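You operate a simulated robot arm through the tools that you are given. There is no shell and no other tool. Be economical: measure what you need, move in short steps, check, and stop when the job is done.

You run a simulated robot arm. Do the job below in one go: nothing can be reset, and whatever is moved stays where it is left.

JOB
Press the clip onto the nameplate in the small press, then pull-test it.
Fine: green knob free, lever down and up, green knob latched again before you lift it; nameplate on the tester's block, yellow knob in, tester lever down once and up; leave it there with the knob in. The blue knob stays at CLIP; leave the other nameplates.
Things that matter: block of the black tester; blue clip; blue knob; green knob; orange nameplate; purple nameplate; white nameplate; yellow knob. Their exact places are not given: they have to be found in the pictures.

It is judged by the outcome, as a careful person would: the job done as asked, and still so three seconds after it is handed in. It fails if anything else is knocked over, pushed out of place, dropped, spilled or broken.

ROBOT AND FRAMES
A 6-joint arm with a fingered hand on a trunk, on a base that drives. Base frame: it is fixed to the floor where the robot stands at the start and does not move with it; the origin is under the middle of the robot, x ahead of it, y to its left, z up; the surface under the hand at the start is at about z = 0.806. Lengths are in m, angles in degrees, forces in N, time in s.
With the tool pointing down near the work surface it reaches from about 0.5 to 0.96 m from the robot's upright axis, wherever it stands. Its first joint turns from -166.0 to 166.0 degrees. Places, roughly: block of the black tester [0.5, 0.4, 0.8]; blue clip (3x2x2 cm) [0.5, 0, 0.9]; blue knob [0.4, 0, 0.8]; green knob [0.5, -0.1, 0.8]; orange nameplate (8x4x1 cm) [0.5, 0, 0.8]; purple nameplate (8x4x1 cm) [0.5, 0.1, 0.8]; white nameplate (8x4x1 cm) [0.4, 0.1, 0.8]; yellow knob [0.5, 0.5, 0.8]. Payload 5 kg.
The TCP is the grasp point between the finger pads, 0.043 m short of the fingertips. In the tool frame z runs along the fingers and y along their closing line. The gripper opens to 0.144 m. The gripper's body begins 0.05 m behind the TCP. The gripper is a hand of 5 fingers: y runs from the thumb to the fingers, the wrist lies at [-0.021, -0.133, -0.233] in the tool frame, and closing takes about 1.5 s.
Orientation is that of the tool frame in the base frame, as a unit quaternion [x, y, z, w]. With the fingers straight down and the wrist toward the robot, the tool's x, y and z point along [0, 1, 0], [1, 0, 0] and [0, 0, -1] of the base frame.

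CONTROLS
- The arm moves only by the tool arm_command. Its argument "plan" is a list of rows, each an object (a shift or turn left out is 0, a gripper value left out holds the last) with "claw": the closure, from 0 (fully open) to 1 (shut); "offset": the shift along the tool's x, y, z in units of 50 mm (1.0 is 50 mm), a list of three; "angular": the turn, a rotation vector about the tool's x, y, z in units of 5 degrees (1.0 is 5 degrees), a list of three. In form: [{"claw": claw, "offset": [dx, dy, dz], "angular": [wx, wy, wz]}, ...]. A call has 1 to 20 rows; each row shifts and turns the commanded pose from where the row before left it, along the tool's axes as they then stand. A call with a number of a shift or a turn outside -1 to 1 is refused whole. A row lasts 0.2 s, in which the tool goes at most 0.05 m and 8.6 degrees; a call with a longer step from one row to the next is refused whole, and so is a gripper value outside its range. Where a pose cannot be reached the arm comes as near as it can. A force on the tool above 90 N (or 10 N above the force at the start of the call, whichever is more), or a blocked arm, ends the call early, and 0.2 s more pass. The fingers move at their own pace (about 0.072 m/s each) and stop on an object; they squeeze with about 30 N. The grip force told is the motor's: it shows also when the fingers shut on nothing. Time passes only in rows, and 0.2 s behind the last, so rows that do not move let the fingers close. The reply holds the time, the measured pose of the TCP, the force on the tool along the base axes, the opening and the grip force, in the units named above and with some noise, with the torque about the TCP (base axes, N m) and any sound that the robot's microphone picked up.
- Cameras (640 x 400 px; columns grow to the right, rows downward): "scene" is now at [0.0286, 0.165, 1.5652]; the picture's right is [0.10, -0.99, 0.00], its down [-0.55, -0.06, -0.83] and it looks along [0.83, 0.09, -0.56] (base axes); focal length 249 px, centre (320, 200). "wrist" rides on the gripper at [0.086, -0.108, -0.168] in the tool frame; the picture's right is [-0.80, 0.28, -0.53], its down [-0.54, -0.73, 0.42] and it looks along [-0.27, 0.63, 0.73] (tool axes); focal length 275 px, centre (320, 200).
- capture(camera): a new picture of that camera. No time passes.
- raise_lower(by): slides the trunk up (or, below 0, down) by that many m; the arm and the scene camera ride with it, the base frame stays. It gives what a move gives, with no picture.
- drive_base(legs): drives the robot by 1 to 6 legs, each [ahead, left, turn to the left] in m, m and degrees, along the robot's own axes; the way and the turn of a leg run together, so that a leg with both is an arc; at most 1.5 m and 180 degrees a leg. The arm and the cameras ride along, it lands a little off, and it stops where it bumps. It gives what a move gives.
- hand_shape(shape): the hand has 5 fingers and takes this shape, open, in about a second: jaw (thumb against the fingers, like two jaws); tri (thumb and two fingers); tip (a fingertip pinch); poke (one finger out to press); point (the index stretched); flat (the hand flat); cup (the hand cupped); fist (a fist). The gripper value then closes the fingers along that shape, each until it touches; the sizes above hold for jaw. It gives what a move gives, with no picture.
- aim_head(pan, tilt): turns the head with the scene camera to pan (to the left, within 155 degrees either way) and tilt (down, from -29 to 69), counted from straight ahead of the robot. It gives what a move gives.
- pixel_to_xyz(camera, pixels): for up to 12 pixels [column, row] of the newest picture of that camera ("zoom" is the newest enlarged one), the place [x, y, z] in the base frame of the surface seen there, good to about 0.003 m. No time passes.
- close_up(camera, box): a new picture of the part [left, top, right, bottom] of that camera's present view, enlarged. No time passes.
- close_job(): hands the job in; it is judged then, once.

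Work in short steps. Measure before you move; look again where a grasp or a placing could have gone wrong, and mend it. You have 80 turns and 68 pictures in all, those below and enlarged ones among them. Open the gripper and draw the arm clear of the work before you hand the job in, unless the task says otherwise; then end with one line.

The tools are called after "Emit:" as a command line: name --argument value ..., lists and objects as JSON in quotes. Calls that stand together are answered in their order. arm_command: Moves the arm, as the interface text tells. Its arguments: {"type":"object","properties":{"plan":{"type":"array"}},"required":["plan"]} The other tools are called the same way: raise_lower (by) slides the trunk up or down; hand_shape (shape) gives the hand a shape; drive_base (legs) drives the base; aim_head (pan, tilt) turns the head that bears the scene camera; capture (camera) takes a picture; pixel_to_xyz (camera, pixels) gives the place of the surface under pixels of a picture; close_up (camera, box) takes an enlarged picture of a part of a camera's view; close_job () hands the job in.

At the start:

```text
clock: 0.0
tool_pos: [0.5156, 0.1524, 1.4012]
orientation: [0.707, 0.707, 0.0, 0.0]
force: [0.2, 0.2, 0.4]
moment: [-0.01, 0.01, -0.02]
finger_gap: 0.1437
grip_force: 0.0
shape: jaw
trunk travel left (down, up): [-0.475, 0.115]
robot x, y, heading: [0.0036, -0.0014, 0.0]
head pan, tilt: [6.0, 33.8]
```

scene: 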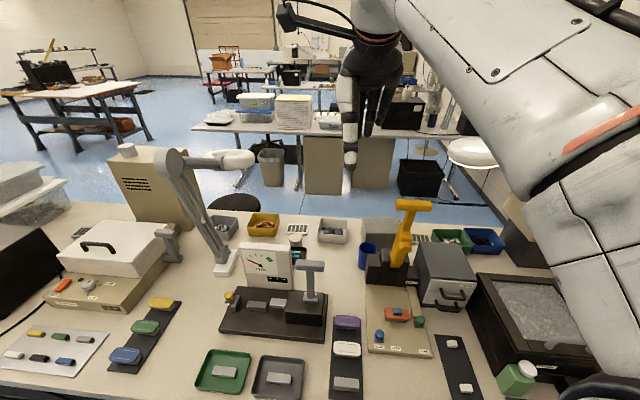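
wrist: 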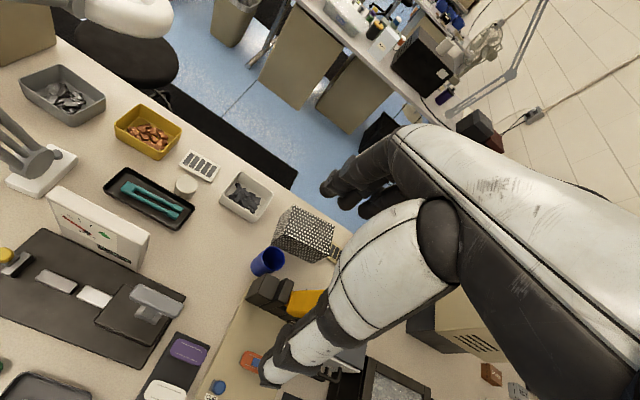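

The press (yellow lever, near px 400,320) and the tester (near px 275,300) are visible. I'll enlarge both.

Emit:
close_up --camera "scene" --box '[340, 190, 500, 370]'

Emit:
close_up --camera "scene" --box '[210, 230, 370, 350]'

```text
2.22 times, centred on (420, 280) of scene
```

zoom: 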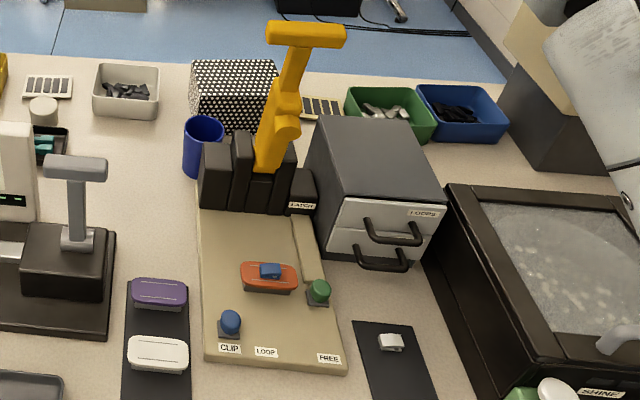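

```text
3.33 times, centred on (290, 290) of scene
```

zoom: 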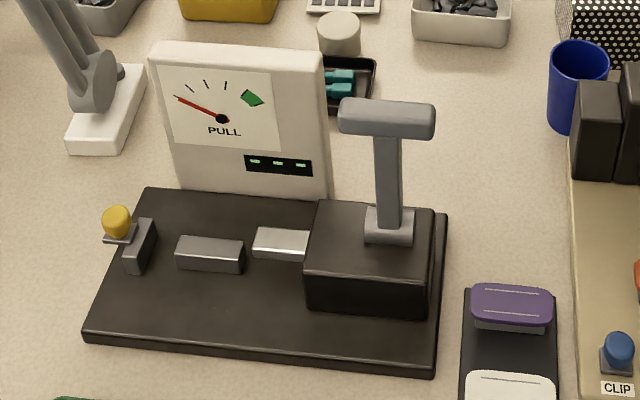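

Next I'll enlarge the press platform to measure the knobs, nameplate and lever.

Emit:
close_up --camera "scene" --box '[350, 270, 450, 360]'

Emit:
pixel_to_xyz --camera "scene" --pixels '[[411, 204], [396, 205], [425, 206], [403, 240], [398, 260], [309, 266], [298, 266], [323, 267], [309, 285], [229, 296], [257, 306], [279, 303]]'

```text
4.44 times, centred on (400, 315) of scene
```

zoom: 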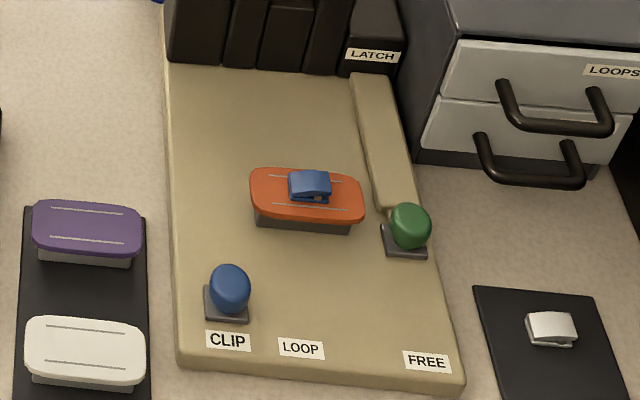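

```text
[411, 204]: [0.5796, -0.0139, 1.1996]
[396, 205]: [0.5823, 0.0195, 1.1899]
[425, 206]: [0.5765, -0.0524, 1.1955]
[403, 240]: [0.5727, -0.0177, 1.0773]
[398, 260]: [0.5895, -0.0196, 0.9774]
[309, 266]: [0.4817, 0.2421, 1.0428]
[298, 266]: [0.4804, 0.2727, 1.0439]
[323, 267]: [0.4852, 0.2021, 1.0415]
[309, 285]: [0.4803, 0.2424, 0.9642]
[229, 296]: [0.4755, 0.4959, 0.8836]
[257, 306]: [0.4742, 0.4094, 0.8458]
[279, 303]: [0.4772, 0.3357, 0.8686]
```

Emit:
pixel_to_xyz --camera "zoom" --pixels '[[230, 275], [230, 290], [230, 318], [410, 210], [408, 225], [405, 252], [310, 180], [265, 180], [350, 205], [305, 225], [390, 150], [300, 280]]'

Emit:
close_up --camera "scene" --box '[355, 190, 455, 280]'

```text
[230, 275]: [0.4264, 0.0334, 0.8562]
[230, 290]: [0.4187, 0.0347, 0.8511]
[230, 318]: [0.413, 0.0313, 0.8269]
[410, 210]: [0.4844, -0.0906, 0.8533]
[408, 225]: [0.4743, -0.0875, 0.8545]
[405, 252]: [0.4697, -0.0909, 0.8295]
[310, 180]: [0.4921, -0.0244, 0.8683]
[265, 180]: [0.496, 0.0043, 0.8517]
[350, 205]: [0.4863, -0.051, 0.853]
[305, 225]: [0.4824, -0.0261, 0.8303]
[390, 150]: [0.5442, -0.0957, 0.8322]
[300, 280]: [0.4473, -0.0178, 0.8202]
```

```text
4.44 times, centred on (405, 235) of scene
```

zoom: 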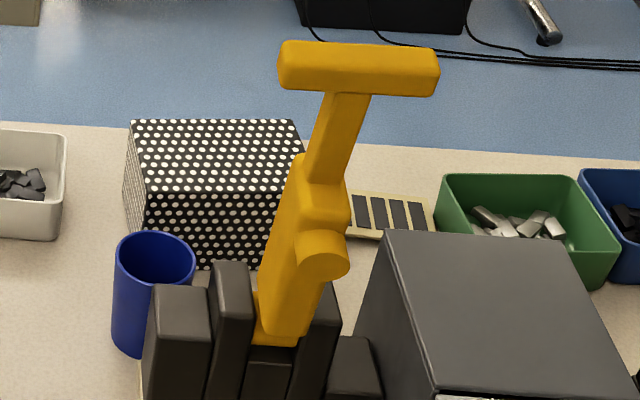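

I'll measure the lever points in this enlargement.

Emit:
pixel_to_xyz --camera "zoom" --pixels '[[290, 65], [360, 48], [360, 80], [425, 72], [335, 140], [325, 185], [322, 240], [345, 255], [280, 310], [275, 335], [230, 275], [325, 300]]'

Emit:
hand_shape --shape "poke"

Emit:
capture --camera "wrist"

Emit:
capture --camera "scene"

```text
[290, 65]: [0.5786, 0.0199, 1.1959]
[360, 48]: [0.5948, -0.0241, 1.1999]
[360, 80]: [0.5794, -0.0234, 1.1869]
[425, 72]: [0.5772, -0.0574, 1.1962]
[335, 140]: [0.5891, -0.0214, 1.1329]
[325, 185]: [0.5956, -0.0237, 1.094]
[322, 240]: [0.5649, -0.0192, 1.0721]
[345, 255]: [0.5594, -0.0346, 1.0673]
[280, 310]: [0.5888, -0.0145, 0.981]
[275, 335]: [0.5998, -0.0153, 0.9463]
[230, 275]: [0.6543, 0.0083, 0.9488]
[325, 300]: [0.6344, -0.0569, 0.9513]
```

```text
clock: 0.9
tool_pos: [0.5163, 0.1534, 1.4028]
orientation: [0.707, 0.707, -0.001, 0.0]
force: [-0.3, 0.0, -0.5]
moment: [-0.02, -0.02, 0.02]
finger_gap: 0.0002
grip_force: 0.1
shape: poke
trunk travel left (down, up): [-0.475, 0.115]
robot x, y, heading: [0.0014, -0.0016, 0.0]
head pan, tilt: [6.0, 33.8]
```

```text
61 pictures are left
```

wrist: 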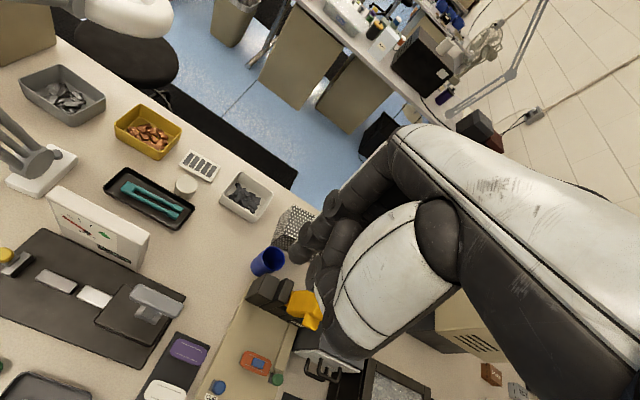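

```text
60 pictures are left
```

scene: 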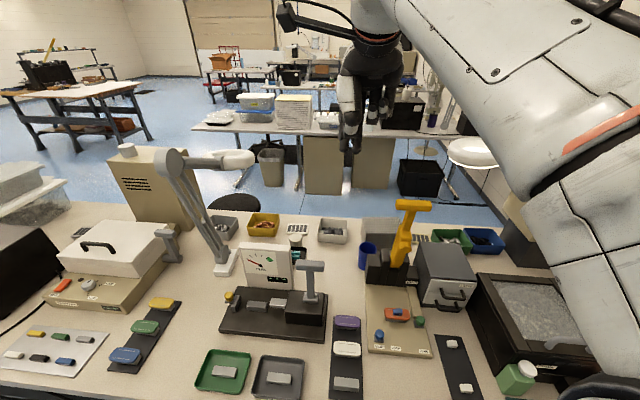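

In the poke shape I need to find the fingertip relative to the TCP, so I'll enlarge the hand.

Emit:
close_up --camera "scene" --box '[310, 30, 430, 170]'

Emit:
close_up --camera "wrist" --box '[240, 160, 460, 300]'

```text
2.86 times, centred on (370, 100) of scene
```

zoom: 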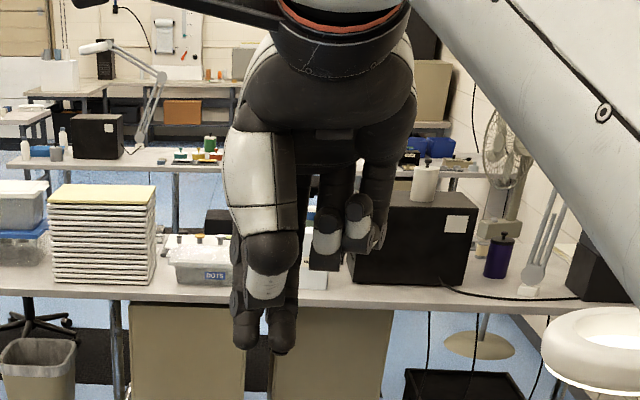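

```text
2.86 times, centred on (350, 230) of wrist
```

zoom: 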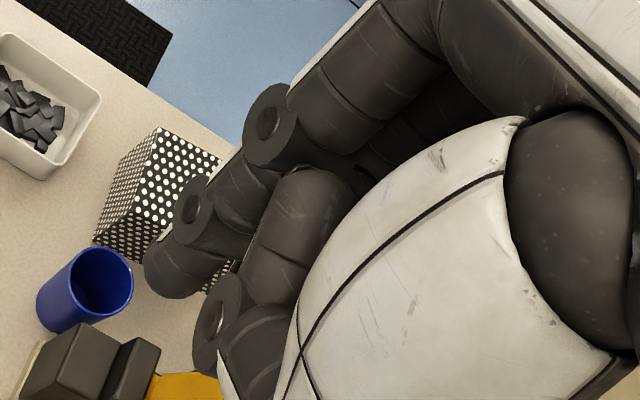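

Emit:
pixel_to_xyz --camera "scene" --pixels '[[346, 147], [357, 149], [372, 118], [382, 110], [348, 128], [357, 138]]'

Emit:
drive_base --legs '[[-0.22, 0, 0]]'

Emit:
aim_head --pan 0 --tilt 33

Emit:
capture --camera "scene"

```text
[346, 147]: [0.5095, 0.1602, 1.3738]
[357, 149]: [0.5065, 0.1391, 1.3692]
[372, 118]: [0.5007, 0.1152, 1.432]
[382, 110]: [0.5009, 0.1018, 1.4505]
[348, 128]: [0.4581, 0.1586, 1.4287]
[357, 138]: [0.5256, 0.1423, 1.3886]
```

```text
clock: 2.6
tool_pos: [0.2932, 0.1523, 1.4038]
orientation: [0.707, 0.707, 0.0, -0.001]
force: [-0.5, 0.1, 0.1]
moment: [-0.02, -0.03, 0.0]
finger_gap: 0.0
grip_force: 0.1
shape: poke
trunk travel left (down, up): [-0.475, 0.115]
robot x, y, heading: [-0.2225, 0.0021, -0.2]
head pan, tilt: [6.0, 33.8]
```

```text
clock: 3.3
tool_pos: [0.2926, 0.153, 1.4025]
orientation: [0.708, 0.706, 0.001, 0.0]
force: [-0.9, 0.0, -0.4]
moment: [0.01, -0.03, 0.0]
finger_gap: 0.0
grip_force: 0.1
shape: poke
trunk travel left (down, up): [-0.475, 0.115]
robot x, y, heading: [-0.2239, -0.0025, -0.3]
head pan, tilt: [0.0, 33.0]
```

```text
57 pictures are left
```

scene: 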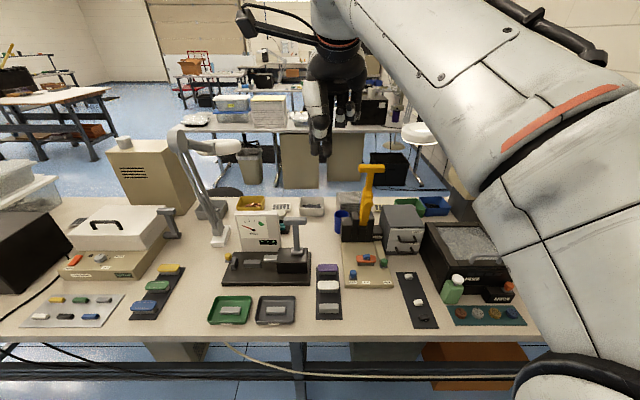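

I'll enlarge the press area from this view and measure the drawer box, which limits hand space around the green knob.

Emit:
close_up --camera "scene" --box '[325, 200, 445, 300]'

```text
4.00 times, centred on (385, 250) of scene
```

zoom: 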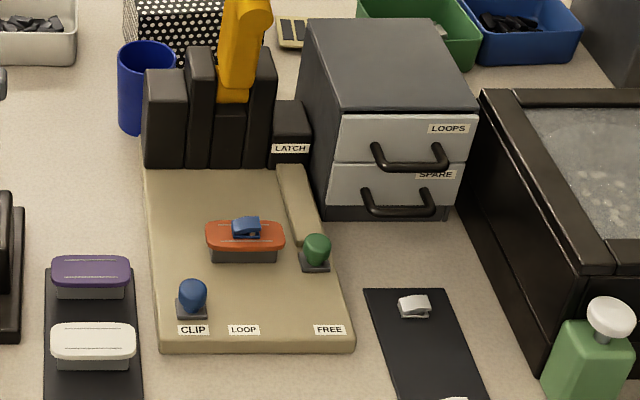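

Emit:
pixel_to_xyz --camera "zoom" --pixels '[[318, 243], [315, 265], [340, 120], [332, 200], [380, 155], [440, 155], [370, 200], [290, 165], [295, 240], [310, 235], [325, 328], [290, 120]]'

```text
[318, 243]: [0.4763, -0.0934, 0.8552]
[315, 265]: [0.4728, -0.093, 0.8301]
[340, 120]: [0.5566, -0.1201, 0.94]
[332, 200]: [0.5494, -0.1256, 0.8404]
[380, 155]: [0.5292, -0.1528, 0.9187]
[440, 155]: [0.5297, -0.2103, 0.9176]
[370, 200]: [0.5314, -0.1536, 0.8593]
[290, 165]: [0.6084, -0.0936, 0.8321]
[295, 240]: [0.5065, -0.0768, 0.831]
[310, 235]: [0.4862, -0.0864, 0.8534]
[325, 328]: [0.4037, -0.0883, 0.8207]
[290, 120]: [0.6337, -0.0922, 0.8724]
```

The space near the drawer box is tight for the poke hand, so I'll look at the fingertip-pinch shape, closing along x from above. I'll also measure the box top.

Emit:
pixel_to_xyz --camera "zoom" --pixels '[[345, 108], [400, 70], [320, 40], [262, 70], [200, 60], [230, 115], [165, 80]]'

Emit:
hand_shape --shape "tip"

Emit:
close_up --camera "scene" --box '[285, 60, 395, 170]'

Emit:
capture --camera "wrist"

```text
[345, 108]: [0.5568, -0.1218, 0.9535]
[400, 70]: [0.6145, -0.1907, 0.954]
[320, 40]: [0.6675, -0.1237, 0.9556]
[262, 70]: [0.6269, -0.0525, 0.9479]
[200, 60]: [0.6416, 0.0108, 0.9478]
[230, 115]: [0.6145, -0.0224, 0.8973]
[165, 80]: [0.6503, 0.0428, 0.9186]
```

```text
clock: 4.2
tool_pos: [0.2938, 0.1533, 1.4026]
orientation: [0.708, 0.706, -0.001, 0.0]
force: [0.1, 0.9, -0.2]
moment: [-0.03, 0.03, 0.02]
finger_gap: 0.1437
grip_force: 0.1
shape: tip
trunk travel left (down, up): [-0.475, 0.115]
robot x, y, heading: [-0.2204, -0.0011, -0.2]
head pan, tilt: [0.0, 33.0]
```

```text
3.64 times, centred on (340, 115) of scene
```

zoom: 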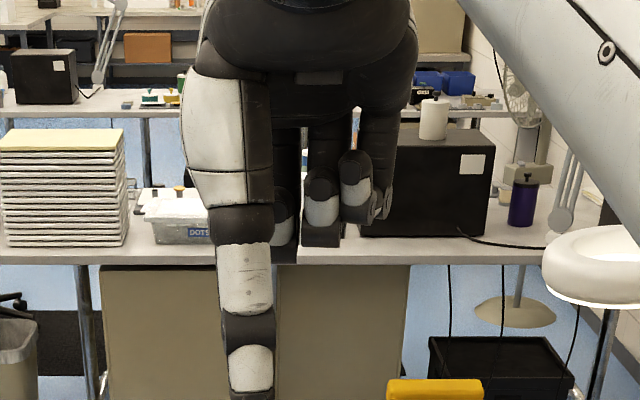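

```text
54 pictures are left
```

wrist: 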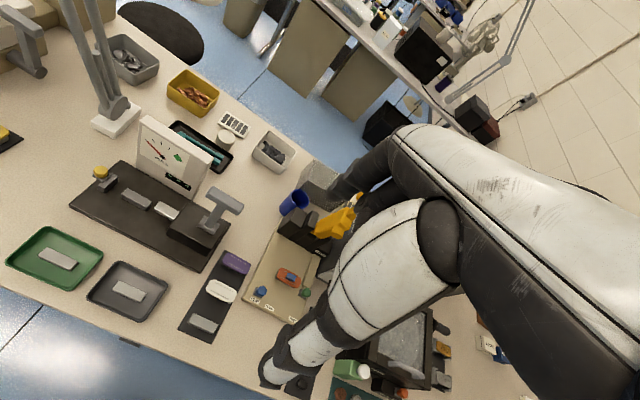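

I'll partly close the pinch to a gap of about 5 cm, then check where the tips are.

Emit:
arm_command --plan '[{"claw": 0.65}, {"claw": 0.65}, {"claw": 0.65}, {"claw": 0.65}, {"claw": 0.65}, {"claw": 0.65}]'

Emit:
close_up --camera "scene" --box '[285, 60, 395, 170]'

Emit:
pixel_to_xyz --camera "zoom" --pixels '[[250, 370], [250, 330], [250, 290], [318, 210], [355, 190], [383, 205], [280, 300], [320, 230], [385, 150]]'

```text
clock: 5.6
tool_pos: [0.293, 0.1529, 1.4023]
orientation: [0.707, 0.707, 0.0, -0.001]
force: [-0.4, -0.2, 0.4]
moment: [-0.02, 0.0, 0.03]
finger_gap: 0.0516
grip_force: 0.2
shape: tip
trunk travel left (down, up): [-0.475, 0.115]
robot x, y, heading: [-0.225, 0.0014, -0.1]
head pan, tilt: [0.0, 33.0]
```

```text
3.64 times, centred on (340, 115) of scene
```

zoom: 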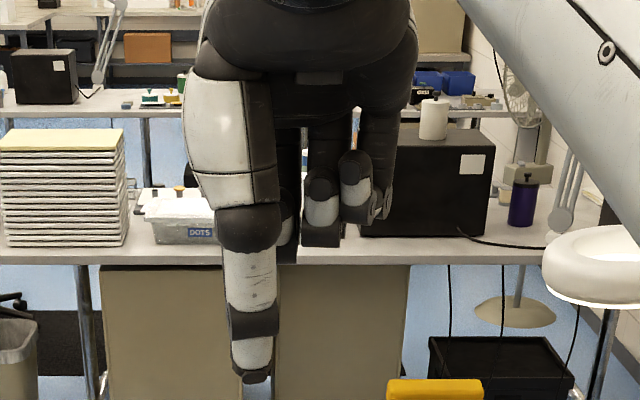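

```text
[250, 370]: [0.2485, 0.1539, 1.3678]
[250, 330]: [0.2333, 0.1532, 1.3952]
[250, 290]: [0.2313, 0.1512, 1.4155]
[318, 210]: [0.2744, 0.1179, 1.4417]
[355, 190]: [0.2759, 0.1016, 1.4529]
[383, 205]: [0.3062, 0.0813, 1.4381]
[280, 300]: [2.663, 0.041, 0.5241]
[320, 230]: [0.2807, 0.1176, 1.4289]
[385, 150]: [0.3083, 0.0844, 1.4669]
```

The thumb tip sits below the TCP and the curled fingers stay about 7 cm above tip level. I move above the green knob (0.478, -0.093), then tilt 15° to keep the knuckles off the drawer box.

Emit:
arm_command --plan '[{"claw": 0.65, "offset": [-0.984, 0, 0]}, {"offset": [-0.984, 0, 0]}, {"offset": [-0.984, 0, 0]}, {"offset": [-0.984, 0, 0]}, {"offset": [-0.984, 0, 0]}, {"offset": [0, 0.925, 0]}, {"offset": [0, 0.925, 0]}, {"offset": [0, 0.925, 0]}, {"offset": [0, 0.925, 0]}, {"offset": [0, 0, 1]}, {"offset": [0, 0, 1]}, {"offset": [0, 0, 1]}, {"offset": [0, 0, 1]}, {"offset": [0, 0, 1]}, {"offset": [0, 0, 1]}, {"offset": [0, 0, 1]}, {"angular": [-1, 0, 0]}, {"angular": [-1, 0, 0]}, {"angular": [-1, 0, 0]}]'

Emit:
capture --camera "wrist"

Emit:
close_up --camera "scene" --box '[325, 180, 445, 290]'

```text
clock: 9.6
tool_pos: [0.4751, -0.0937, 1.0502]
orientation: [0.702, 0.7, 0.091, 0.094]
force: [0.1, 0.0, 0.6]
moment: [-0.01, 0.0, 0.0]
finger_gap: 0.0511
grip_force: 0.0
shape: tip
out of reach, approached as far as the arm can: row 9
trunk travel left (down, up): [-0.475, 0.115]
robot x, y, heading: [-0.2273, -0.001, -0.3]
head pan, tilt: [0.0, 33.0]
```

```text
52 pictures are left
```

wrist: 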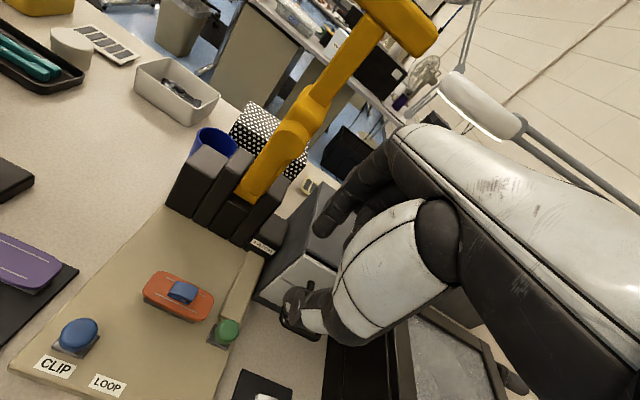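

```text
3.64 times, centred on (385, 235) of scene
```

zoom: 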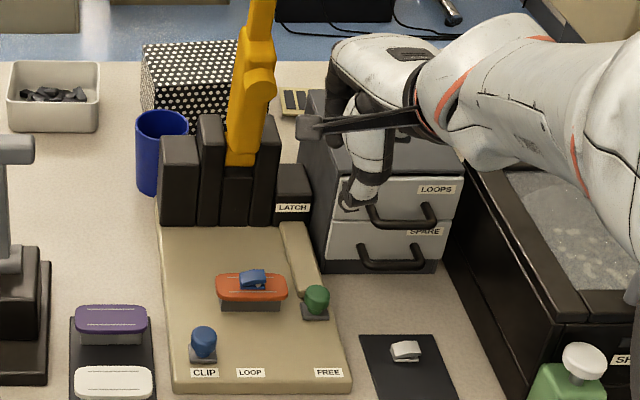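

The green knob is at wrist px (227,330) and the TCP projects near (333,249). I'll descend most of the way, then look.

Emit:
arm_command --plan '[{"offset": [0, -0.195, 0.807]}, {"offset": [0, -0.195, 0.807]}, {"offset": [0, -0.195, 0.807]}]'

Emit:
capture --camera "wrist"

Emit:
close_up --camera "scene" --box '[335, 200, 435, 290]'

```text
clock: 10.4
tool_pos: [0.477, -0.0916, 0.9252]
orientation: [0.702, 0.7, 0.092, 0.092]
force: [0.3, -0.4, -0.5]
moment: [0.03, 0.04, -0.01]
finger_gap: 0.0511
grip_force: 0.1
shape: tip
trunk travel left (down, up): [-0.475, 0.115]
robot x, y, heading: [-0.2216, -0.002, -0.1]
head pan, tilt: [0.0, 33.0]
```

```text
50 pictures are left
```

wrist: 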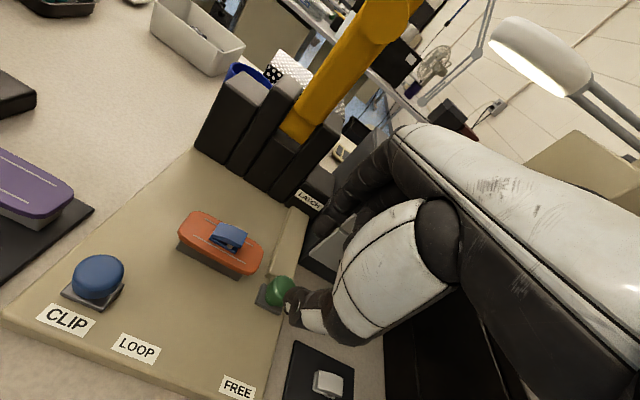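

```text
4.44 times, centred on (385, 245) of scene
```

zoom: 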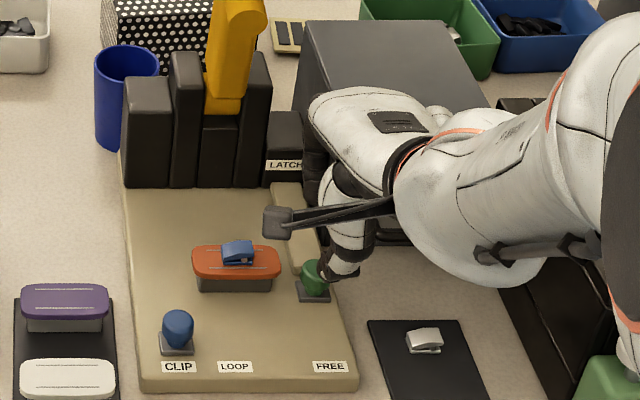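

Emit:
pixel_to_xyz --camera "zoom" --pixels '[[342, 265], [345, 278], [350, 240], [310, 272], [322, 290]]'

Emit:
close_up --camera "wrist" --box '[220, 230, 380, 350]'

Emit:
pixel_to_xyz --camera "wrist" --pixels '[[280, 290], [270, 300], [293, 305], [312, 318], [346, 222], [278, 278]]'

```text
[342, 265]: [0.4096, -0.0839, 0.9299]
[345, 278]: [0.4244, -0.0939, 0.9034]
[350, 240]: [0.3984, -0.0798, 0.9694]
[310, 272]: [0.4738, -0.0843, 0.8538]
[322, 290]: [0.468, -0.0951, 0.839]
```

```text
3.33 times, centred on (300, 290) of wrist
```

zoom: 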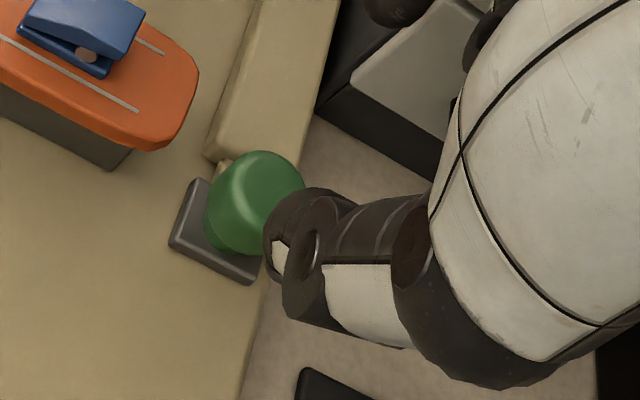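

```text
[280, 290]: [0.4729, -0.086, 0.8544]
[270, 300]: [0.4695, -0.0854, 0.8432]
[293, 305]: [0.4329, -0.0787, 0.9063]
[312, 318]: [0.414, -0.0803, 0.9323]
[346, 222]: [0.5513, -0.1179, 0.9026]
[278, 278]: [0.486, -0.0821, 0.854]
```

Knob and thumb line up in y. I'll descend the last 5 cm and look again.

Emit:
arm_command --plan '[{"offset": [0, -0.118, 0.517]}, {"offset": [0, -0.118, 0.517]}]'

Emit:
close_up --camera "wrist" --box '[220, 200, 420, 350]'

```text
clock: 11.0
tool_pos: [0.4809, -0.0928, 0.8741]
orientation: [0.702, 0.7, 0.094, 0.094]
force: [-3.1, 0.5, 12.6]
moment: [0.09, 0.46, -0.01]
finger_gap: 0.0513
grip_force: 0.1
shape: tip
trunk travel left (down, up): [-0.475, 0.115]
robot x, y, heading: [-0.2212, 0.001, -0.2]
head pan, tilt: [0.0, 33.0]
```

```text
2.67 times, centred on (320, 275) of wrist
```

zoom: 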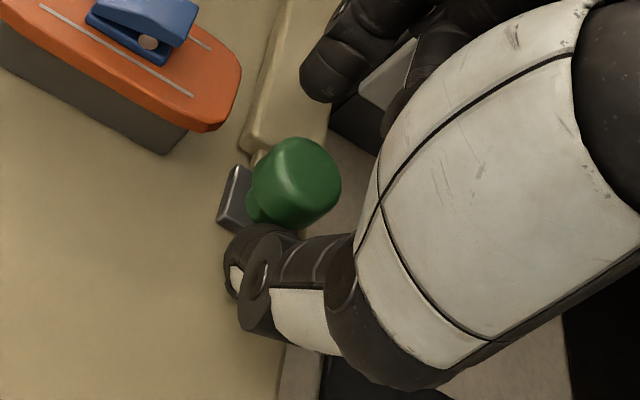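

The thumb side is lightly touching (12 N). I'll raise 5 mm and close on the knob.

Emit:
arm_command --plan '[{"offset": [0, 0.026, -0.097]}, {"claw": 1.0}, {"claw": 1.0}, {"claw": 1.0}, {"claw": 1.0}, {"claw": 1.0}]'

Emit:
close_up --camera "wrist" --box '[220, 200, 420, 350]'

```text
clock: 12.4
tool_pos: [0.4793, -0.0918, 0.875]
orientation: [0.702, 0.7, 0.091, 0.092]
force: [0.6, -0.9, -5.0]
moment: [-0.01, 0.0, -0.01]
finger_gap: 0.024
grip_force: 29.7
shape: tip
trunk travel left (down, up): [-0.475, 0.115]
robot x, y, heading: [-0.2245, 0.0013, -0.2]
head pan, tilt: [0.0, 33.0]
```

```text
2.67 times, centred on (320, 275) of wrist
```

zoom: 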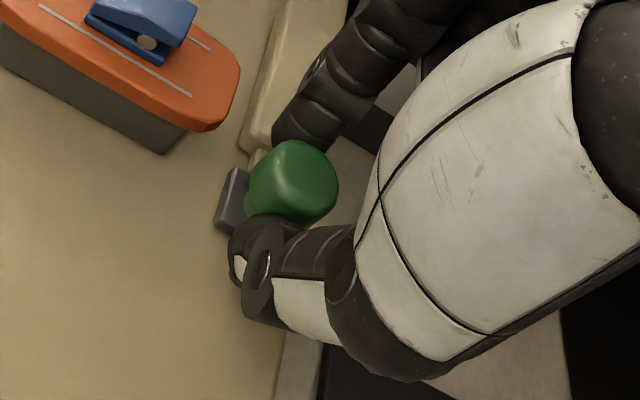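

The knob is gripped (gap 0.024, 30 N). I pull it toward the FREE label in small steps.

Emit:
arm_command --plan '[{"offset": [0, -0.193, -0.052]}, {"offset": [0, -0.193, -0.052]}, {"offset": [0, -0.193, -0.052]}]'

Emit:
capture --camera "wrist"

```text
clock: 13.2
tool_pos: [0.4529, -0.0927, 0.876]
orientation: [0.702, 0.7, 0.093, 0.092]
force: [13.4, 0.9, -14.3]
moment: [0.04, -0.45, -0.02]
finger_gap: 0.0218
grip_force: 30.4
shape: tip
trunk travel left (down, up): [-0.475, 0.115]
robot x, y, heading: [-0.2234, -0.0028, -0.2]
head pan, tilt: [0.0, 33.0]
```

```text
45 pictures are left
```

wrist: 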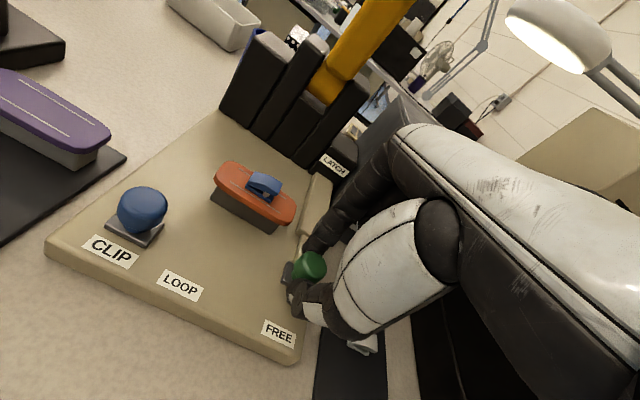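

Emit:
pixel_to_xyz --camera "wrist" --pixels '[[310, 265], [303, 262], [288, 272], [305, 238], [280, 340]]'

Emit:
close_up --camera "wrist" --box '[220, 180, 380, 300]'

```text
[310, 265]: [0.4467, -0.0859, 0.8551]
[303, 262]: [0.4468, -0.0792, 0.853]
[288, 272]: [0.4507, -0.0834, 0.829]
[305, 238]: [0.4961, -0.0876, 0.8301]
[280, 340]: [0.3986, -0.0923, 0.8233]
```

```text
3.33 times, centred on (300, 240) of wrist
```

zoom: 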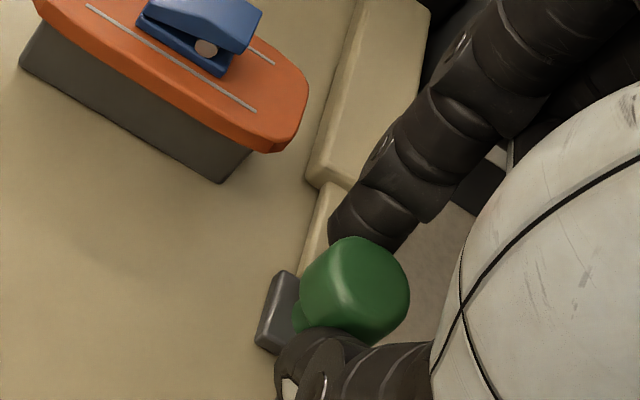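

The knob has slid about 2.6 cm, with a rod now showing behind it. I'll keep pulling until it stops.

Emit:
arm_command --plan '[{"offset": [0, -0.15, -0.045]}, {"offset": [0, -0.15, -0.045]}, {"offset": [0, 0, 0]}]'

Emit:
close_up --camera "wrist" --box '[220, 180, 380, 300]'

```text
clock: 14.0
tool_pos: [0.4378, -0.0905, 0.8774]
orientation: [0.702, 0.7, 0.092, 0.093]
force: [32.4, 7.6, -11.5]
moment: [0.26, -0.75, 0.23]
finger_gap: 0.0186
grip_force: 29.9
shape: tip
trunk travel left (down, up): [-0.475, 0.115]
robot x, y, heading: [-0.2242, -0.0005, 0.2]
head pan, tilt: [0.0, 33.0]
```

```text
3.33 times, centred on (300, 240) of wrist
```

zoom: 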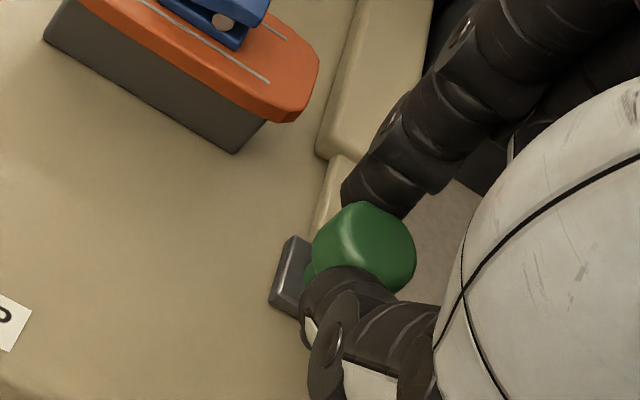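

Force rose to 32 N and the grip slipped a little, so it's at its stop. I'll release, rise clear and check.

Emit:
arm_command --plan '[{"claw": 0.6}, {"claw": 0.6}, {"claw": 0.6}, {"claw": 0.6}, {"offset": [0, 0.259, -0.966]}, {"offset": [0, 0.259, -0.966]}, {"offset": [0, 0, -1]}, {"offset": [0, 0, -1]}, {"offset": [0, 0, -1]}, {"offset": [0, 0, -1]}, {"offset": [0, 0, -1]}, {"offset": [0, 0, -1]}, {"offset": [0, 0, -1]}, {"angular": [1, 0, 0]}, {"angular": [1, 0, 0]}, {"angular": [1, 0, 0]}]'

Emit:
hand_shape --shape "jaw"

Emit:
capture --camera "scene"

```text
clock: 17.4
tool_pos: [0.3434, -0.0914, 1.3147]
orientation: [0.707, 0.707, 0.0, -0.001]
force: [0.0, -0.6, 0.4]
moment: [-0.03, -0.01, 0.02]
finger_gap: 0.0575
grip_force: 0.1
shape: tip
trunk travel left (down, up): [-0.475, 0.115]
robot x, y, heading: [-0.2243, 0.002, -0.1]
head pan, tilt: [0.0, 33.0]
```

```text
clock: 18.3
tool_pos: [0.3434, -0.0924, 1.3153]
orientation: [0.708, 0.707, 0.0, 0.001]
force: [0.0, 0.0, 0.9]
moment: [0.03, 0.01, 0.0]
finger_gap: 0.1435
grip_force: 0.1
shape: jaw
trunk travel left (down, up): [-0.475, 0.115]
robot x, y, heading: [-0.2233, -0.0021, -0.0]
head pan, tilt: [0.0, 33.0]
```

```text
42 pictures are left
```

scene: 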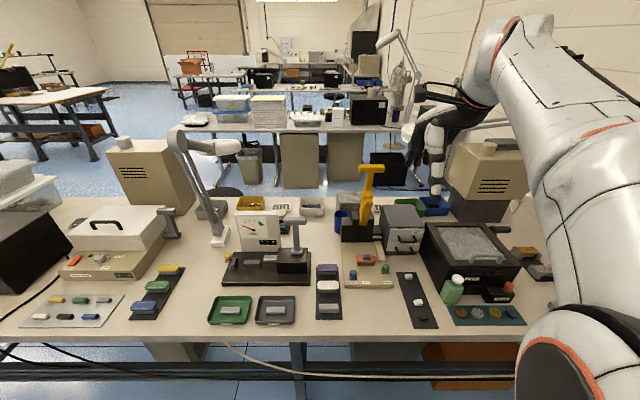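

The knob is out toward FREE. To reach behind the lever's T-bar (0.585, -0.02, 1.195), I'll close the jaw hand into one wedge, raise the trunk and move the base slightly ahead.

Emit:
drive_base --legs '[[0.1, 0, 0]]'

Emit:
raise_lower --by 0.1

Emit:
arm_command --plan '[{"claw": 1.0}, {"claw": 1.0}, {"claw": 1.0}, {"claw": 1.0}, {"claw": 1.0}, {"claw": 1.0}, {"claw": 1.0}]'

Emit:
capture --camera "scene"

```text
clock: 19.4
tool_pos: [0.4444, -0.0914, 1.3153]
orientation: [0.707, 0.707, -0.001, -0.001]
force: [0.3, -0.6, -0.1]
moment: [0.02, 0.07, 0.02]
finger_gap: 0.1439
grip_force: 0.1
shape: jaw
trunk travel left (down, up): [-0.475, 0.115]
robot x, y, heading: [-0.1202, 0.0033, -0.2]
head pan, tilt: [0.0, 33.0]
```

```text
clock: 20.8
tool_pos: [0.4452, -0.0917, 1.4147]
orientation: [0.707, 0.707, 0.0, 0.0]
force: [0.0, 0.3, 0.5]
moment: [0.02, -0.02, 0.01]
finger_gap: 0.1439
grip_force: 0.1
shape: jaw
trunk travel left (down, up): [-0.575, 0.015]
robot x, y, heading: [-0.1204, 0.0014, 0.2]
head pan, tilt: [0.0, 33.0]
```

```text
clock: 22.4
tool_pos: [0.4453, -0.0912, 1.4143]
orientation: [0.707, 0.707, 0.0, -0.001]
force: [0.1, -0.4, -0.4]
moment: [-0.04, 0.0, -0.01]
finger_gap: 0.0
grip_force: 29.5
shape: jaw
trunk travel left (down, up): [-0.575, 0.015]
robot x, y, heading: [-0.1232, -0.0008, 0.1]
head pan, tilt: [0.0, 33.0]
```

```text
41 pictures are left
```

scene: 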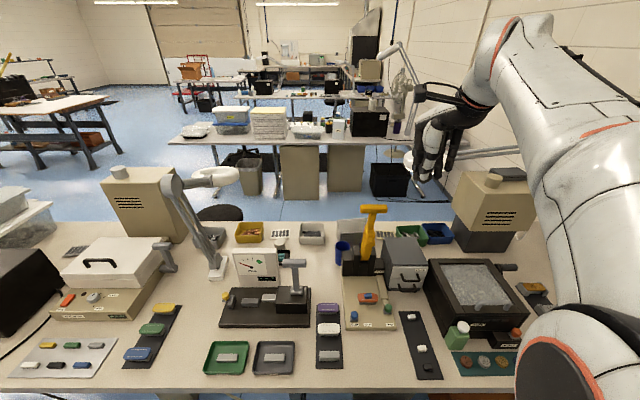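

Emit:
arm_command --plan '[{"offset": [0.41, 0, 0.83]}, {"offset": [0.41, 0, 0.83]}, {"offset": [0.41, 0, 0.83]}, {"offset": [0, 0.84, 0]}, {"offset": [0, 0.84, 0]}, {"offset": [0, 0.84, 0]}, {"offset": [0, 0.84, 0]}, {"offset": [0, 0.84, 0]}, {"offset": [0, 0, 0]}]'

Emit:
close_up --camera "scene" --box '[300, 130, 440, 250]'

Emit:
capture --camera "wrist"

```text
clock: 24.4
tool_pos: [0.6547, -0.0305, 1.2913]
orientation: [0.707, 0.707, 0.001, 0.0]
force: [-0.2, -0.4, 1.3]
moment: [-0.01, 0.0, -0.02]
finger_gap: 0.0
grip_force: 29.7
shape: jaw
trunk travel left (down, up): [-0.575, 0.015]
robot x, y, heading: [-0.1211, 0.0032, 0.0]
head pan, tilt: [0.0, 33.0]
```

```text
3.33 times, centred on (370, 190) of scene
```

zoom: 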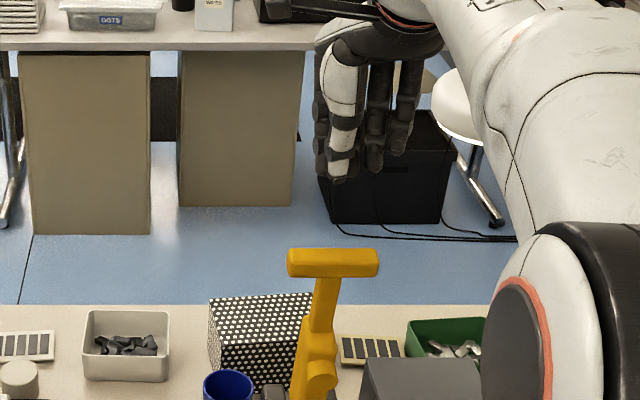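

```text
39 pictures are left
```

wrist: 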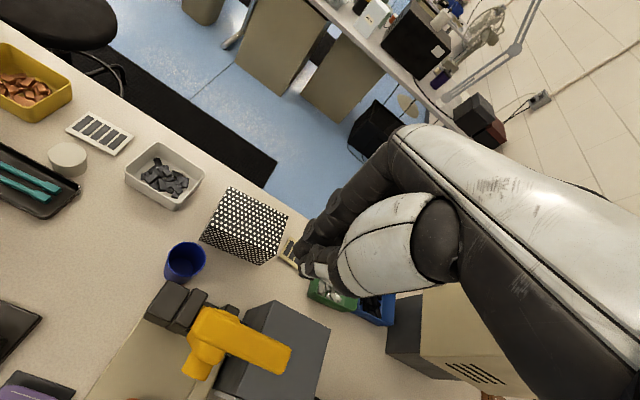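

Emit:
pixel_to_xyz --camera "zoom" --pixels '[[340, 170], [341, 178], [372, 165], [397, 145], [322, 165], [332, 265], [332, 250], [300, 265], [370, 262]]'

```text
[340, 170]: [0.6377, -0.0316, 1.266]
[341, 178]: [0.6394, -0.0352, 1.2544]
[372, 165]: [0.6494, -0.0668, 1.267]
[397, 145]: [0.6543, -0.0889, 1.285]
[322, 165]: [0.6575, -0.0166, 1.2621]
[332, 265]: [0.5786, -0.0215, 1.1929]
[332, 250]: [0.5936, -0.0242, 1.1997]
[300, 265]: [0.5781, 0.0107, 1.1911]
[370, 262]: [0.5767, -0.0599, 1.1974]
```

The thumb front is 17 mm ahead of the TCP and the bar's back is near x = 0.61. I'll descend behind the bar and swing the lever toward the robot along its arc to about 40°, then check.

Emit:
arm_command --plan '[{"offset": [0, 0, 0.81]}, {"offset": [0, 0, 0.81]}, {"offset": [0, -0.3, 0]}, {"offset": [0, -0.3, 0]}, {"offset": [0, -0.426, 0.047]}, {"offset": [0, -0.426, 0.047]}, {"offset": [0, -0.41, 0.119]}, {"offset": [0, -0.41, 0.119]}, {"offset": [0, -0.383, 0.188]}, {"offset": [0, -0.383, 0.188]}, {"offset": [0, -0.345, 0.253]}, {"offset": [0, -0.345, 0.253]}]'

Emit:
capture --camera "scene"

```text
clock: 26.9
tool_pos: [0.4701, -0.032, 1.1501]
orientation: [0.707, 0.707, 0.0, 0.0]
force: [0.3, -0.8, 0.2]
moment: [0.0, 0.01, 0.0]
finger_gap: 0.0
grip_force: 29.7
shape: jaw
trunk travel left (down, up): [-0.575, 0.015]
robot x, y, heading: [-0.1229, 0.001, -0.0]
head pan, tilt: [0.0, 33.0]
```

```text
38 pictures are left
```

scene: 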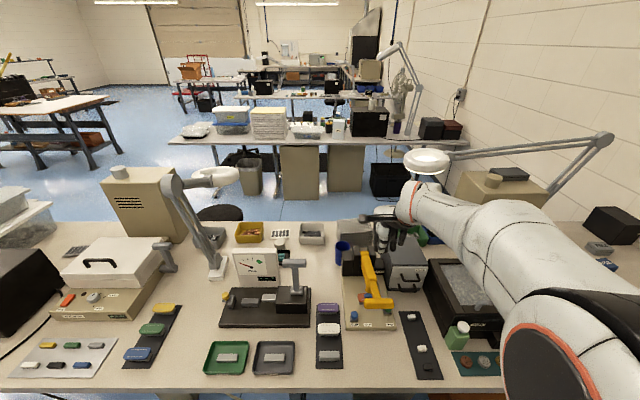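

The lever has swung on ahead of the hand. I'll look closer at how far it is down.

Emit:
close_up --camera "scene" --box '[325, 230, 445, 340]'

Emit:
pixel_to_xyz --camera "zoom" --pixels '[[330, 250], [300, 250], [370, 250], [340, 262], [290, 170], [265, 110], [275, 180], [170, 310], [380, 270]]'

```text
3.64 times, centred on (385, 285) of scene
```

zoom: 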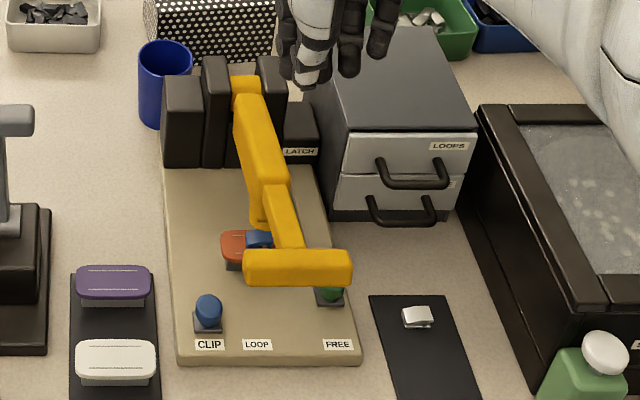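

```text
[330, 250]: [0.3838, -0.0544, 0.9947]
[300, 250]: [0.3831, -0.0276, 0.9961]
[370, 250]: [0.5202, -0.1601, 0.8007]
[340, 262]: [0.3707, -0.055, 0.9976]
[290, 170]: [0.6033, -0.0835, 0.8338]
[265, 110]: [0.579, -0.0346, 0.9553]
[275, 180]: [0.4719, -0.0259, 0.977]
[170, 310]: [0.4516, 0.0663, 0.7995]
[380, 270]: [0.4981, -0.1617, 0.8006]
```

The lever's boss now rests on the clip, with the bar at about (0.378, -0.03, top 0.997). I'll come over the bar and press down in small steps.

Emit:
arm_command --plan '[{"offset": [0.1, -0.6, 0]}, {"offset": [0.1, -0.6, 0]}, {"offset": [0, -0.5, 0]}, {"offset": [0, 0, 0.7]}, {"offset": [0, 0, 0.7]}, {"offset": [0, 0, 0.6]}, {"offset": [0, 0, 0.3]}, {"offset": [0, 0, 0.2]}]'

Emit:
close_up --camera "scene" --box '[325, 230, 445, 340]'

```text
clock: 28.8
tool_pos: [0.3832, -0.0206, 1.0232]
orientation: [0.708, 0.707, -0.001, 0.0]
force: [-0.3, -0.1, 0.2]
moment: [0.03, 0.0, 0.01]
finger_gap: 0.0
grip_force: 30.3
shape: jaw
trunk travel left (down, up): [-0.575, 0.015]
robot x, y, heading: [-0.1219, -0.0022, 0.0]
head pan, tilt: [0.0, 33.0]
```

```text
3.64 times, centred on (385, 285) of scene
```

zoom: 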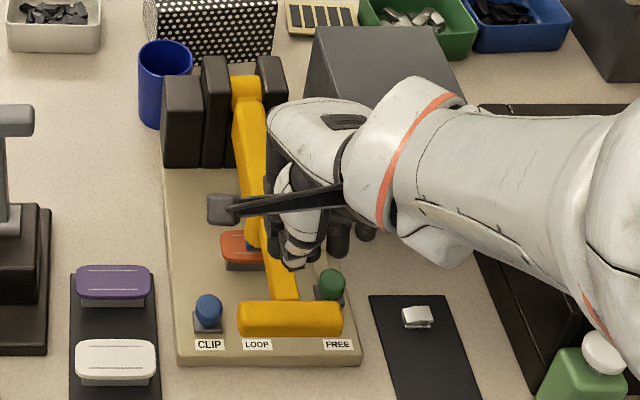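

Emit:
pixel_to_xyz --camera "zoom" --pixels '[[290, 308], [290, 325], [255, 308], [330, 308], [280, 280], [290, 255]]'

Emit:
arm_command --plan '[{"offset": [0, 0, 0]}]'

Emit:
close_up --camera "scene" --box '[325, 230, 445, 340]'

```text
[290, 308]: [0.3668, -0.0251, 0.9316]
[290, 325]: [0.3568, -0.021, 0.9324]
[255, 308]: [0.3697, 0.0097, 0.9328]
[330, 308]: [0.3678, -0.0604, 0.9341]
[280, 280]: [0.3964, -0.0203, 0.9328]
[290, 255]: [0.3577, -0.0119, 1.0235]
```

```text
clock: 29.1
tool_pos: [0.384, -0.0202, 1.0226]
orientation: [0.707, 0.707, 0.0, 0.0]
force: [-0.8, -0.1, 0.0]
moment: [-0.01, -0.02, -0.03]
finger_gap: 0.0
grip_force: 30.2
shape: jaw
trunk travel left (down, up): [-0.575, 0.015]
robot x, y, heading: [-0.1212, -0.0029, -0.2]
head pan, tilt: [0.0, 33.0]
```

```text
3.64 times, centred on (385, 285) of scene
```

zoom: 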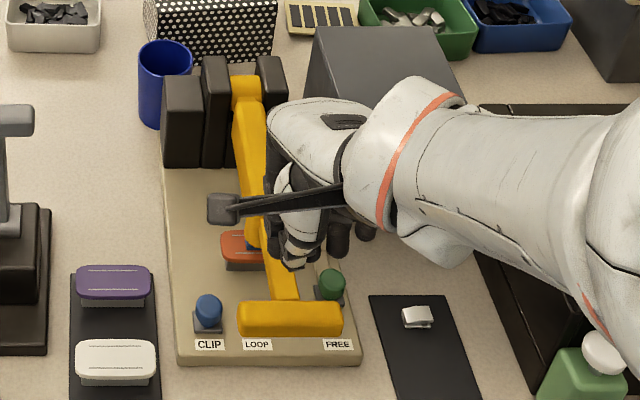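

The bar now rests at z≈0.932 on the clip. I'll press straight down on it until a firm force, listening for a click.

Emit:
arm_command --plan '[{"offset": [0, -0.2, 0.4]}, {"offset": [0, 0, 0.5]}, {"offset": [0, 0, 0.1]}, {"offset": [0, 0, 0.1]}, {"offset": [0, 0, 0.1]}, {"offset": [0, 0, 0.1]}, {"offset": [0, 0, 0.1]}]'

```text
clock: 30.5
tool_pos: [0.3804, -0.0186, 0.9777]
orientation: [0.708, 0.706, 0.012, 0.008]
force: [-5.3, 0.6, 37.5]
moment: [0.09, 0.54, 0.04]
finger_gap: 0.0
grip_force: 30.0
shape: jaw
out of reach, approached as far as the arm can: row 2
trunk travel left (down, up): [-0.575, 0.015]
robot x, y, heading: [-0.1236, -0.0022, 0.1]
head pan, tilt: [0.0, 33.0]
stopped in row 6: the force on the tool passed its limit at 99 N (the readings are from after the stop); the commanded pose is now the measured one
```

Force peaked at 99 N. I'll look at the lever and clip.

Emit:
close_up --camera "scene" --box '[335, 250, 415, 330]'

Emit:
pixel_to_xyz --camera "zoom" --pixels '[[270, 275], [300, 275], [220, 275], [290, 225], [225, 160], [240, 110]]'

```text
5.00 times, centred on (375, 290) of scene
```

zoom: 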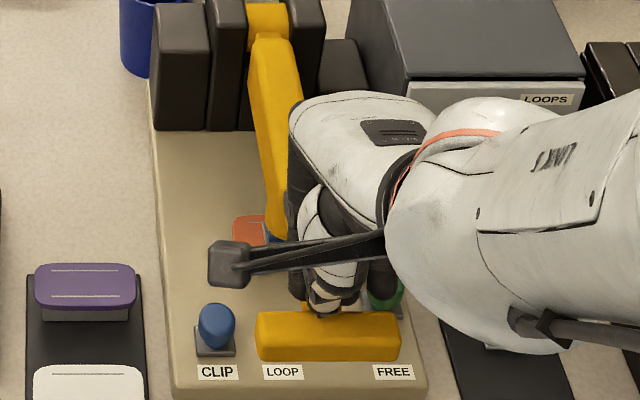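

```text
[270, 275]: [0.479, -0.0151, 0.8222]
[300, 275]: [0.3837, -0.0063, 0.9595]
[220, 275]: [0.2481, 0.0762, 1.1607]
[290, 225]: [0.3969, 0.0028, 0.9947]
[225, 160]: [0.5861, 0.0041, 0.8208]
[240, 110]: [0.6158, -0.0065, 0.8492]
```

Emit:
pixel_to_xyz --camera "zoom" --pixels '[[290, 320], [370, 320], [290, 345], [320, 300], [270, 180]]'

Emit:
arm_command --plan '[{"offset": [0, 0, 0]}]'

Emit:
close_up --camera "wrist" --box '[100, 60, 420, 260]'

```text
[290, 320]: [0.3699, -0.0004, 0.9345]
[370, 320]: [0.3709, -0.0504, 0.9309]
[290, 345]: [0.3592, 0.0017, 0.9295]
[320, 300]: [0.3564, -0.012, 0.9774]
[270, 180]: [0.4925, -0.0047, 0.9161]
```

```text
clock: 30.9
tool_pos: [0.3797, -0.0193, 0.9776]
orientation: [0.708, 0.706, 0.011, 0.007]
force: [-5.1, -1.2, 54.9]
moment: [0.13, 0.63, 0.02]
finger_gap: 0.0
grip_force: 29.9
shape: jaw
trunk travel left (down, up): [-0.575, 0.015]
robot x, y, heading: [-0.1224, -0.0052, -0.2]
head pan, tilt: [0.0, 33.0]
```

```text
2.00 times, centred on (260, 160) of wrist
```

zoom: 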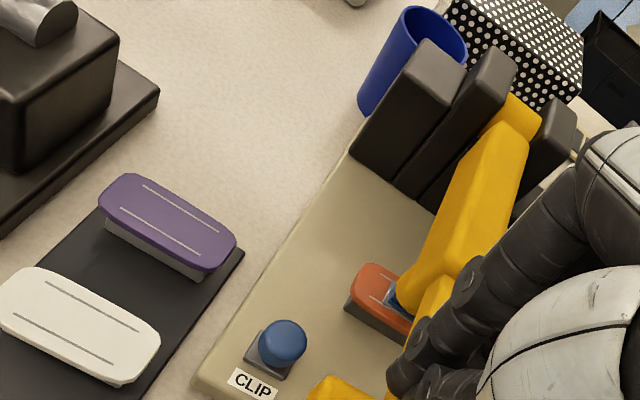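

The bar stays at z≈0.932 under firm load, so the lever is at the bottom. To lift it, I'll grip the T-bar by its ends (along y), so it can pivot in the grip. First I raise, back up, open and yaw 90°.

Emit:
arm_command --plan '[{"offset": [0, 0, -0.8]}, {"offset": [0, 0, -0.8]}, {"offset": [0, 0, -0.8]}, {"offset": [0, 0, -0.8]}, {"claw": 0.0}, {"claw": 0.0}]'

Emit:
drive_base --legs '[[-0.08, 0, 0]]'

Emit:
arm_command --plan '[{"angular": [0, 0, 1]}, {"angular": [0, 0, 1]}, {"angular": [0, 0, 1]}, {"angular": [0, 0, 1]}, {"angular": [0, 0, 1]}, {"angular": [0, 0, 1]}, {"angular": [0, 0, 1]}, {"angular": [0, 0, 1]}, {"angular": [0, 0, 1]}, {"angular": [0, 0, 1]}, {"angular": [0, 0, 1]}, {"angular": [0, 0, 1]}, {"angular": [0, 0, 1]}, {"angular": [0, 0, 1]}, {"angular": [0, 0, 1]}, {"angular": [0, 0, 1]}, {"angular": [0, 0, 1]}, {"angular": [0, 0, 1]}]'

Emit:
close_up --camera "scene" --box '[325, 220, 445, 320]'

```text
clock: 32.3
tool_pos: [0.377, -0.0193, 1.133]
orientation: [0.708, 0.706, 0.007, 0.004]
force: [-0.2, 0.6, -0.5]
moment: [0.02, 0.0, 0.04]
finger_gap: 0.1437
grip_force: 0.1
shape: jaw
trunk travel left (down, up): [-0.575, 0.015]
robot x, y, heading: [-0.1222, 0.0006, -0.1]
head pan, tilt: [0.0, 33.0]
```

```text
clock: 33.4
tool_pos: [0.2974, -0.02, 1.1347]
orientation: [0.708, 0.706, 0.007, 0.005]
force: [-0.4, -1.0, 0.7]
moment: [0.0, -0.07, -0.02]
finger_gap: 0.1432
grip_force: 0.0
shape: jaw
trunk travel left (down, up): [-0.575, 0.015]
robot x, y, heading: [-0.2051, -0.0007, -0.0]
head pan, tilt: [0.0, 33.0]
```

```text
clock: 37.2
tool_pos: [0.2991, -0.0204, 1.1333]
orientation: [1.0, -0.002, 0.008, -0.001]
force: [0.0, -0.4, -0.6]
moment: [0.0, -0.01, 0.02]
finger_gap: 0.1439
grip_force: 0.0
shape: jaw
trunk travel left (down, up): [-0.575, 0.015]
robot x, y, heading: [-0.2074, 0.0013, 0.0]
head pan, tilt: [0.0, 33.0]
```

```text
4.00 times, centred on (385, 270) of scene
```

zoom: 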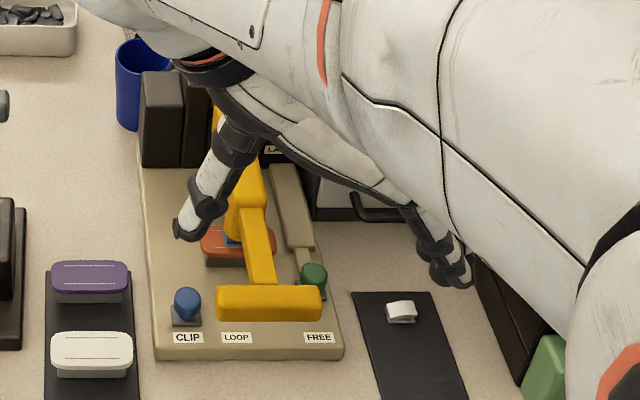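

Emit:
pixel_to_xyz --camera "zoom" --pixels '[[220, 293], [316, 293], [268, 293], [268, 312], [262, 270], [190, 232], [450, 278], [314, 270], [262, 178]]'

```text
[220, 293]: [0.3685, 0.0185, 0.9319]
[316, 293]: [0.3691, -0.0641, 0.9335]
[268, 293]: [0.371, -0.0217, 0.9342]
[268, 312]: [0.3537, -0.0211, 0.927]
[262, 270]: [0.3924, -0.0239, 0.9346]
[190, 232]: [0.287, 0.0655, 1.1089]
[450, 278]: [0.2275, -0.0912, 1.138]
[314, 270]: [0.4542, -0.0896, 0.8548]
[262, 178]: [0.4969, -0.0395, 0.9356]
```

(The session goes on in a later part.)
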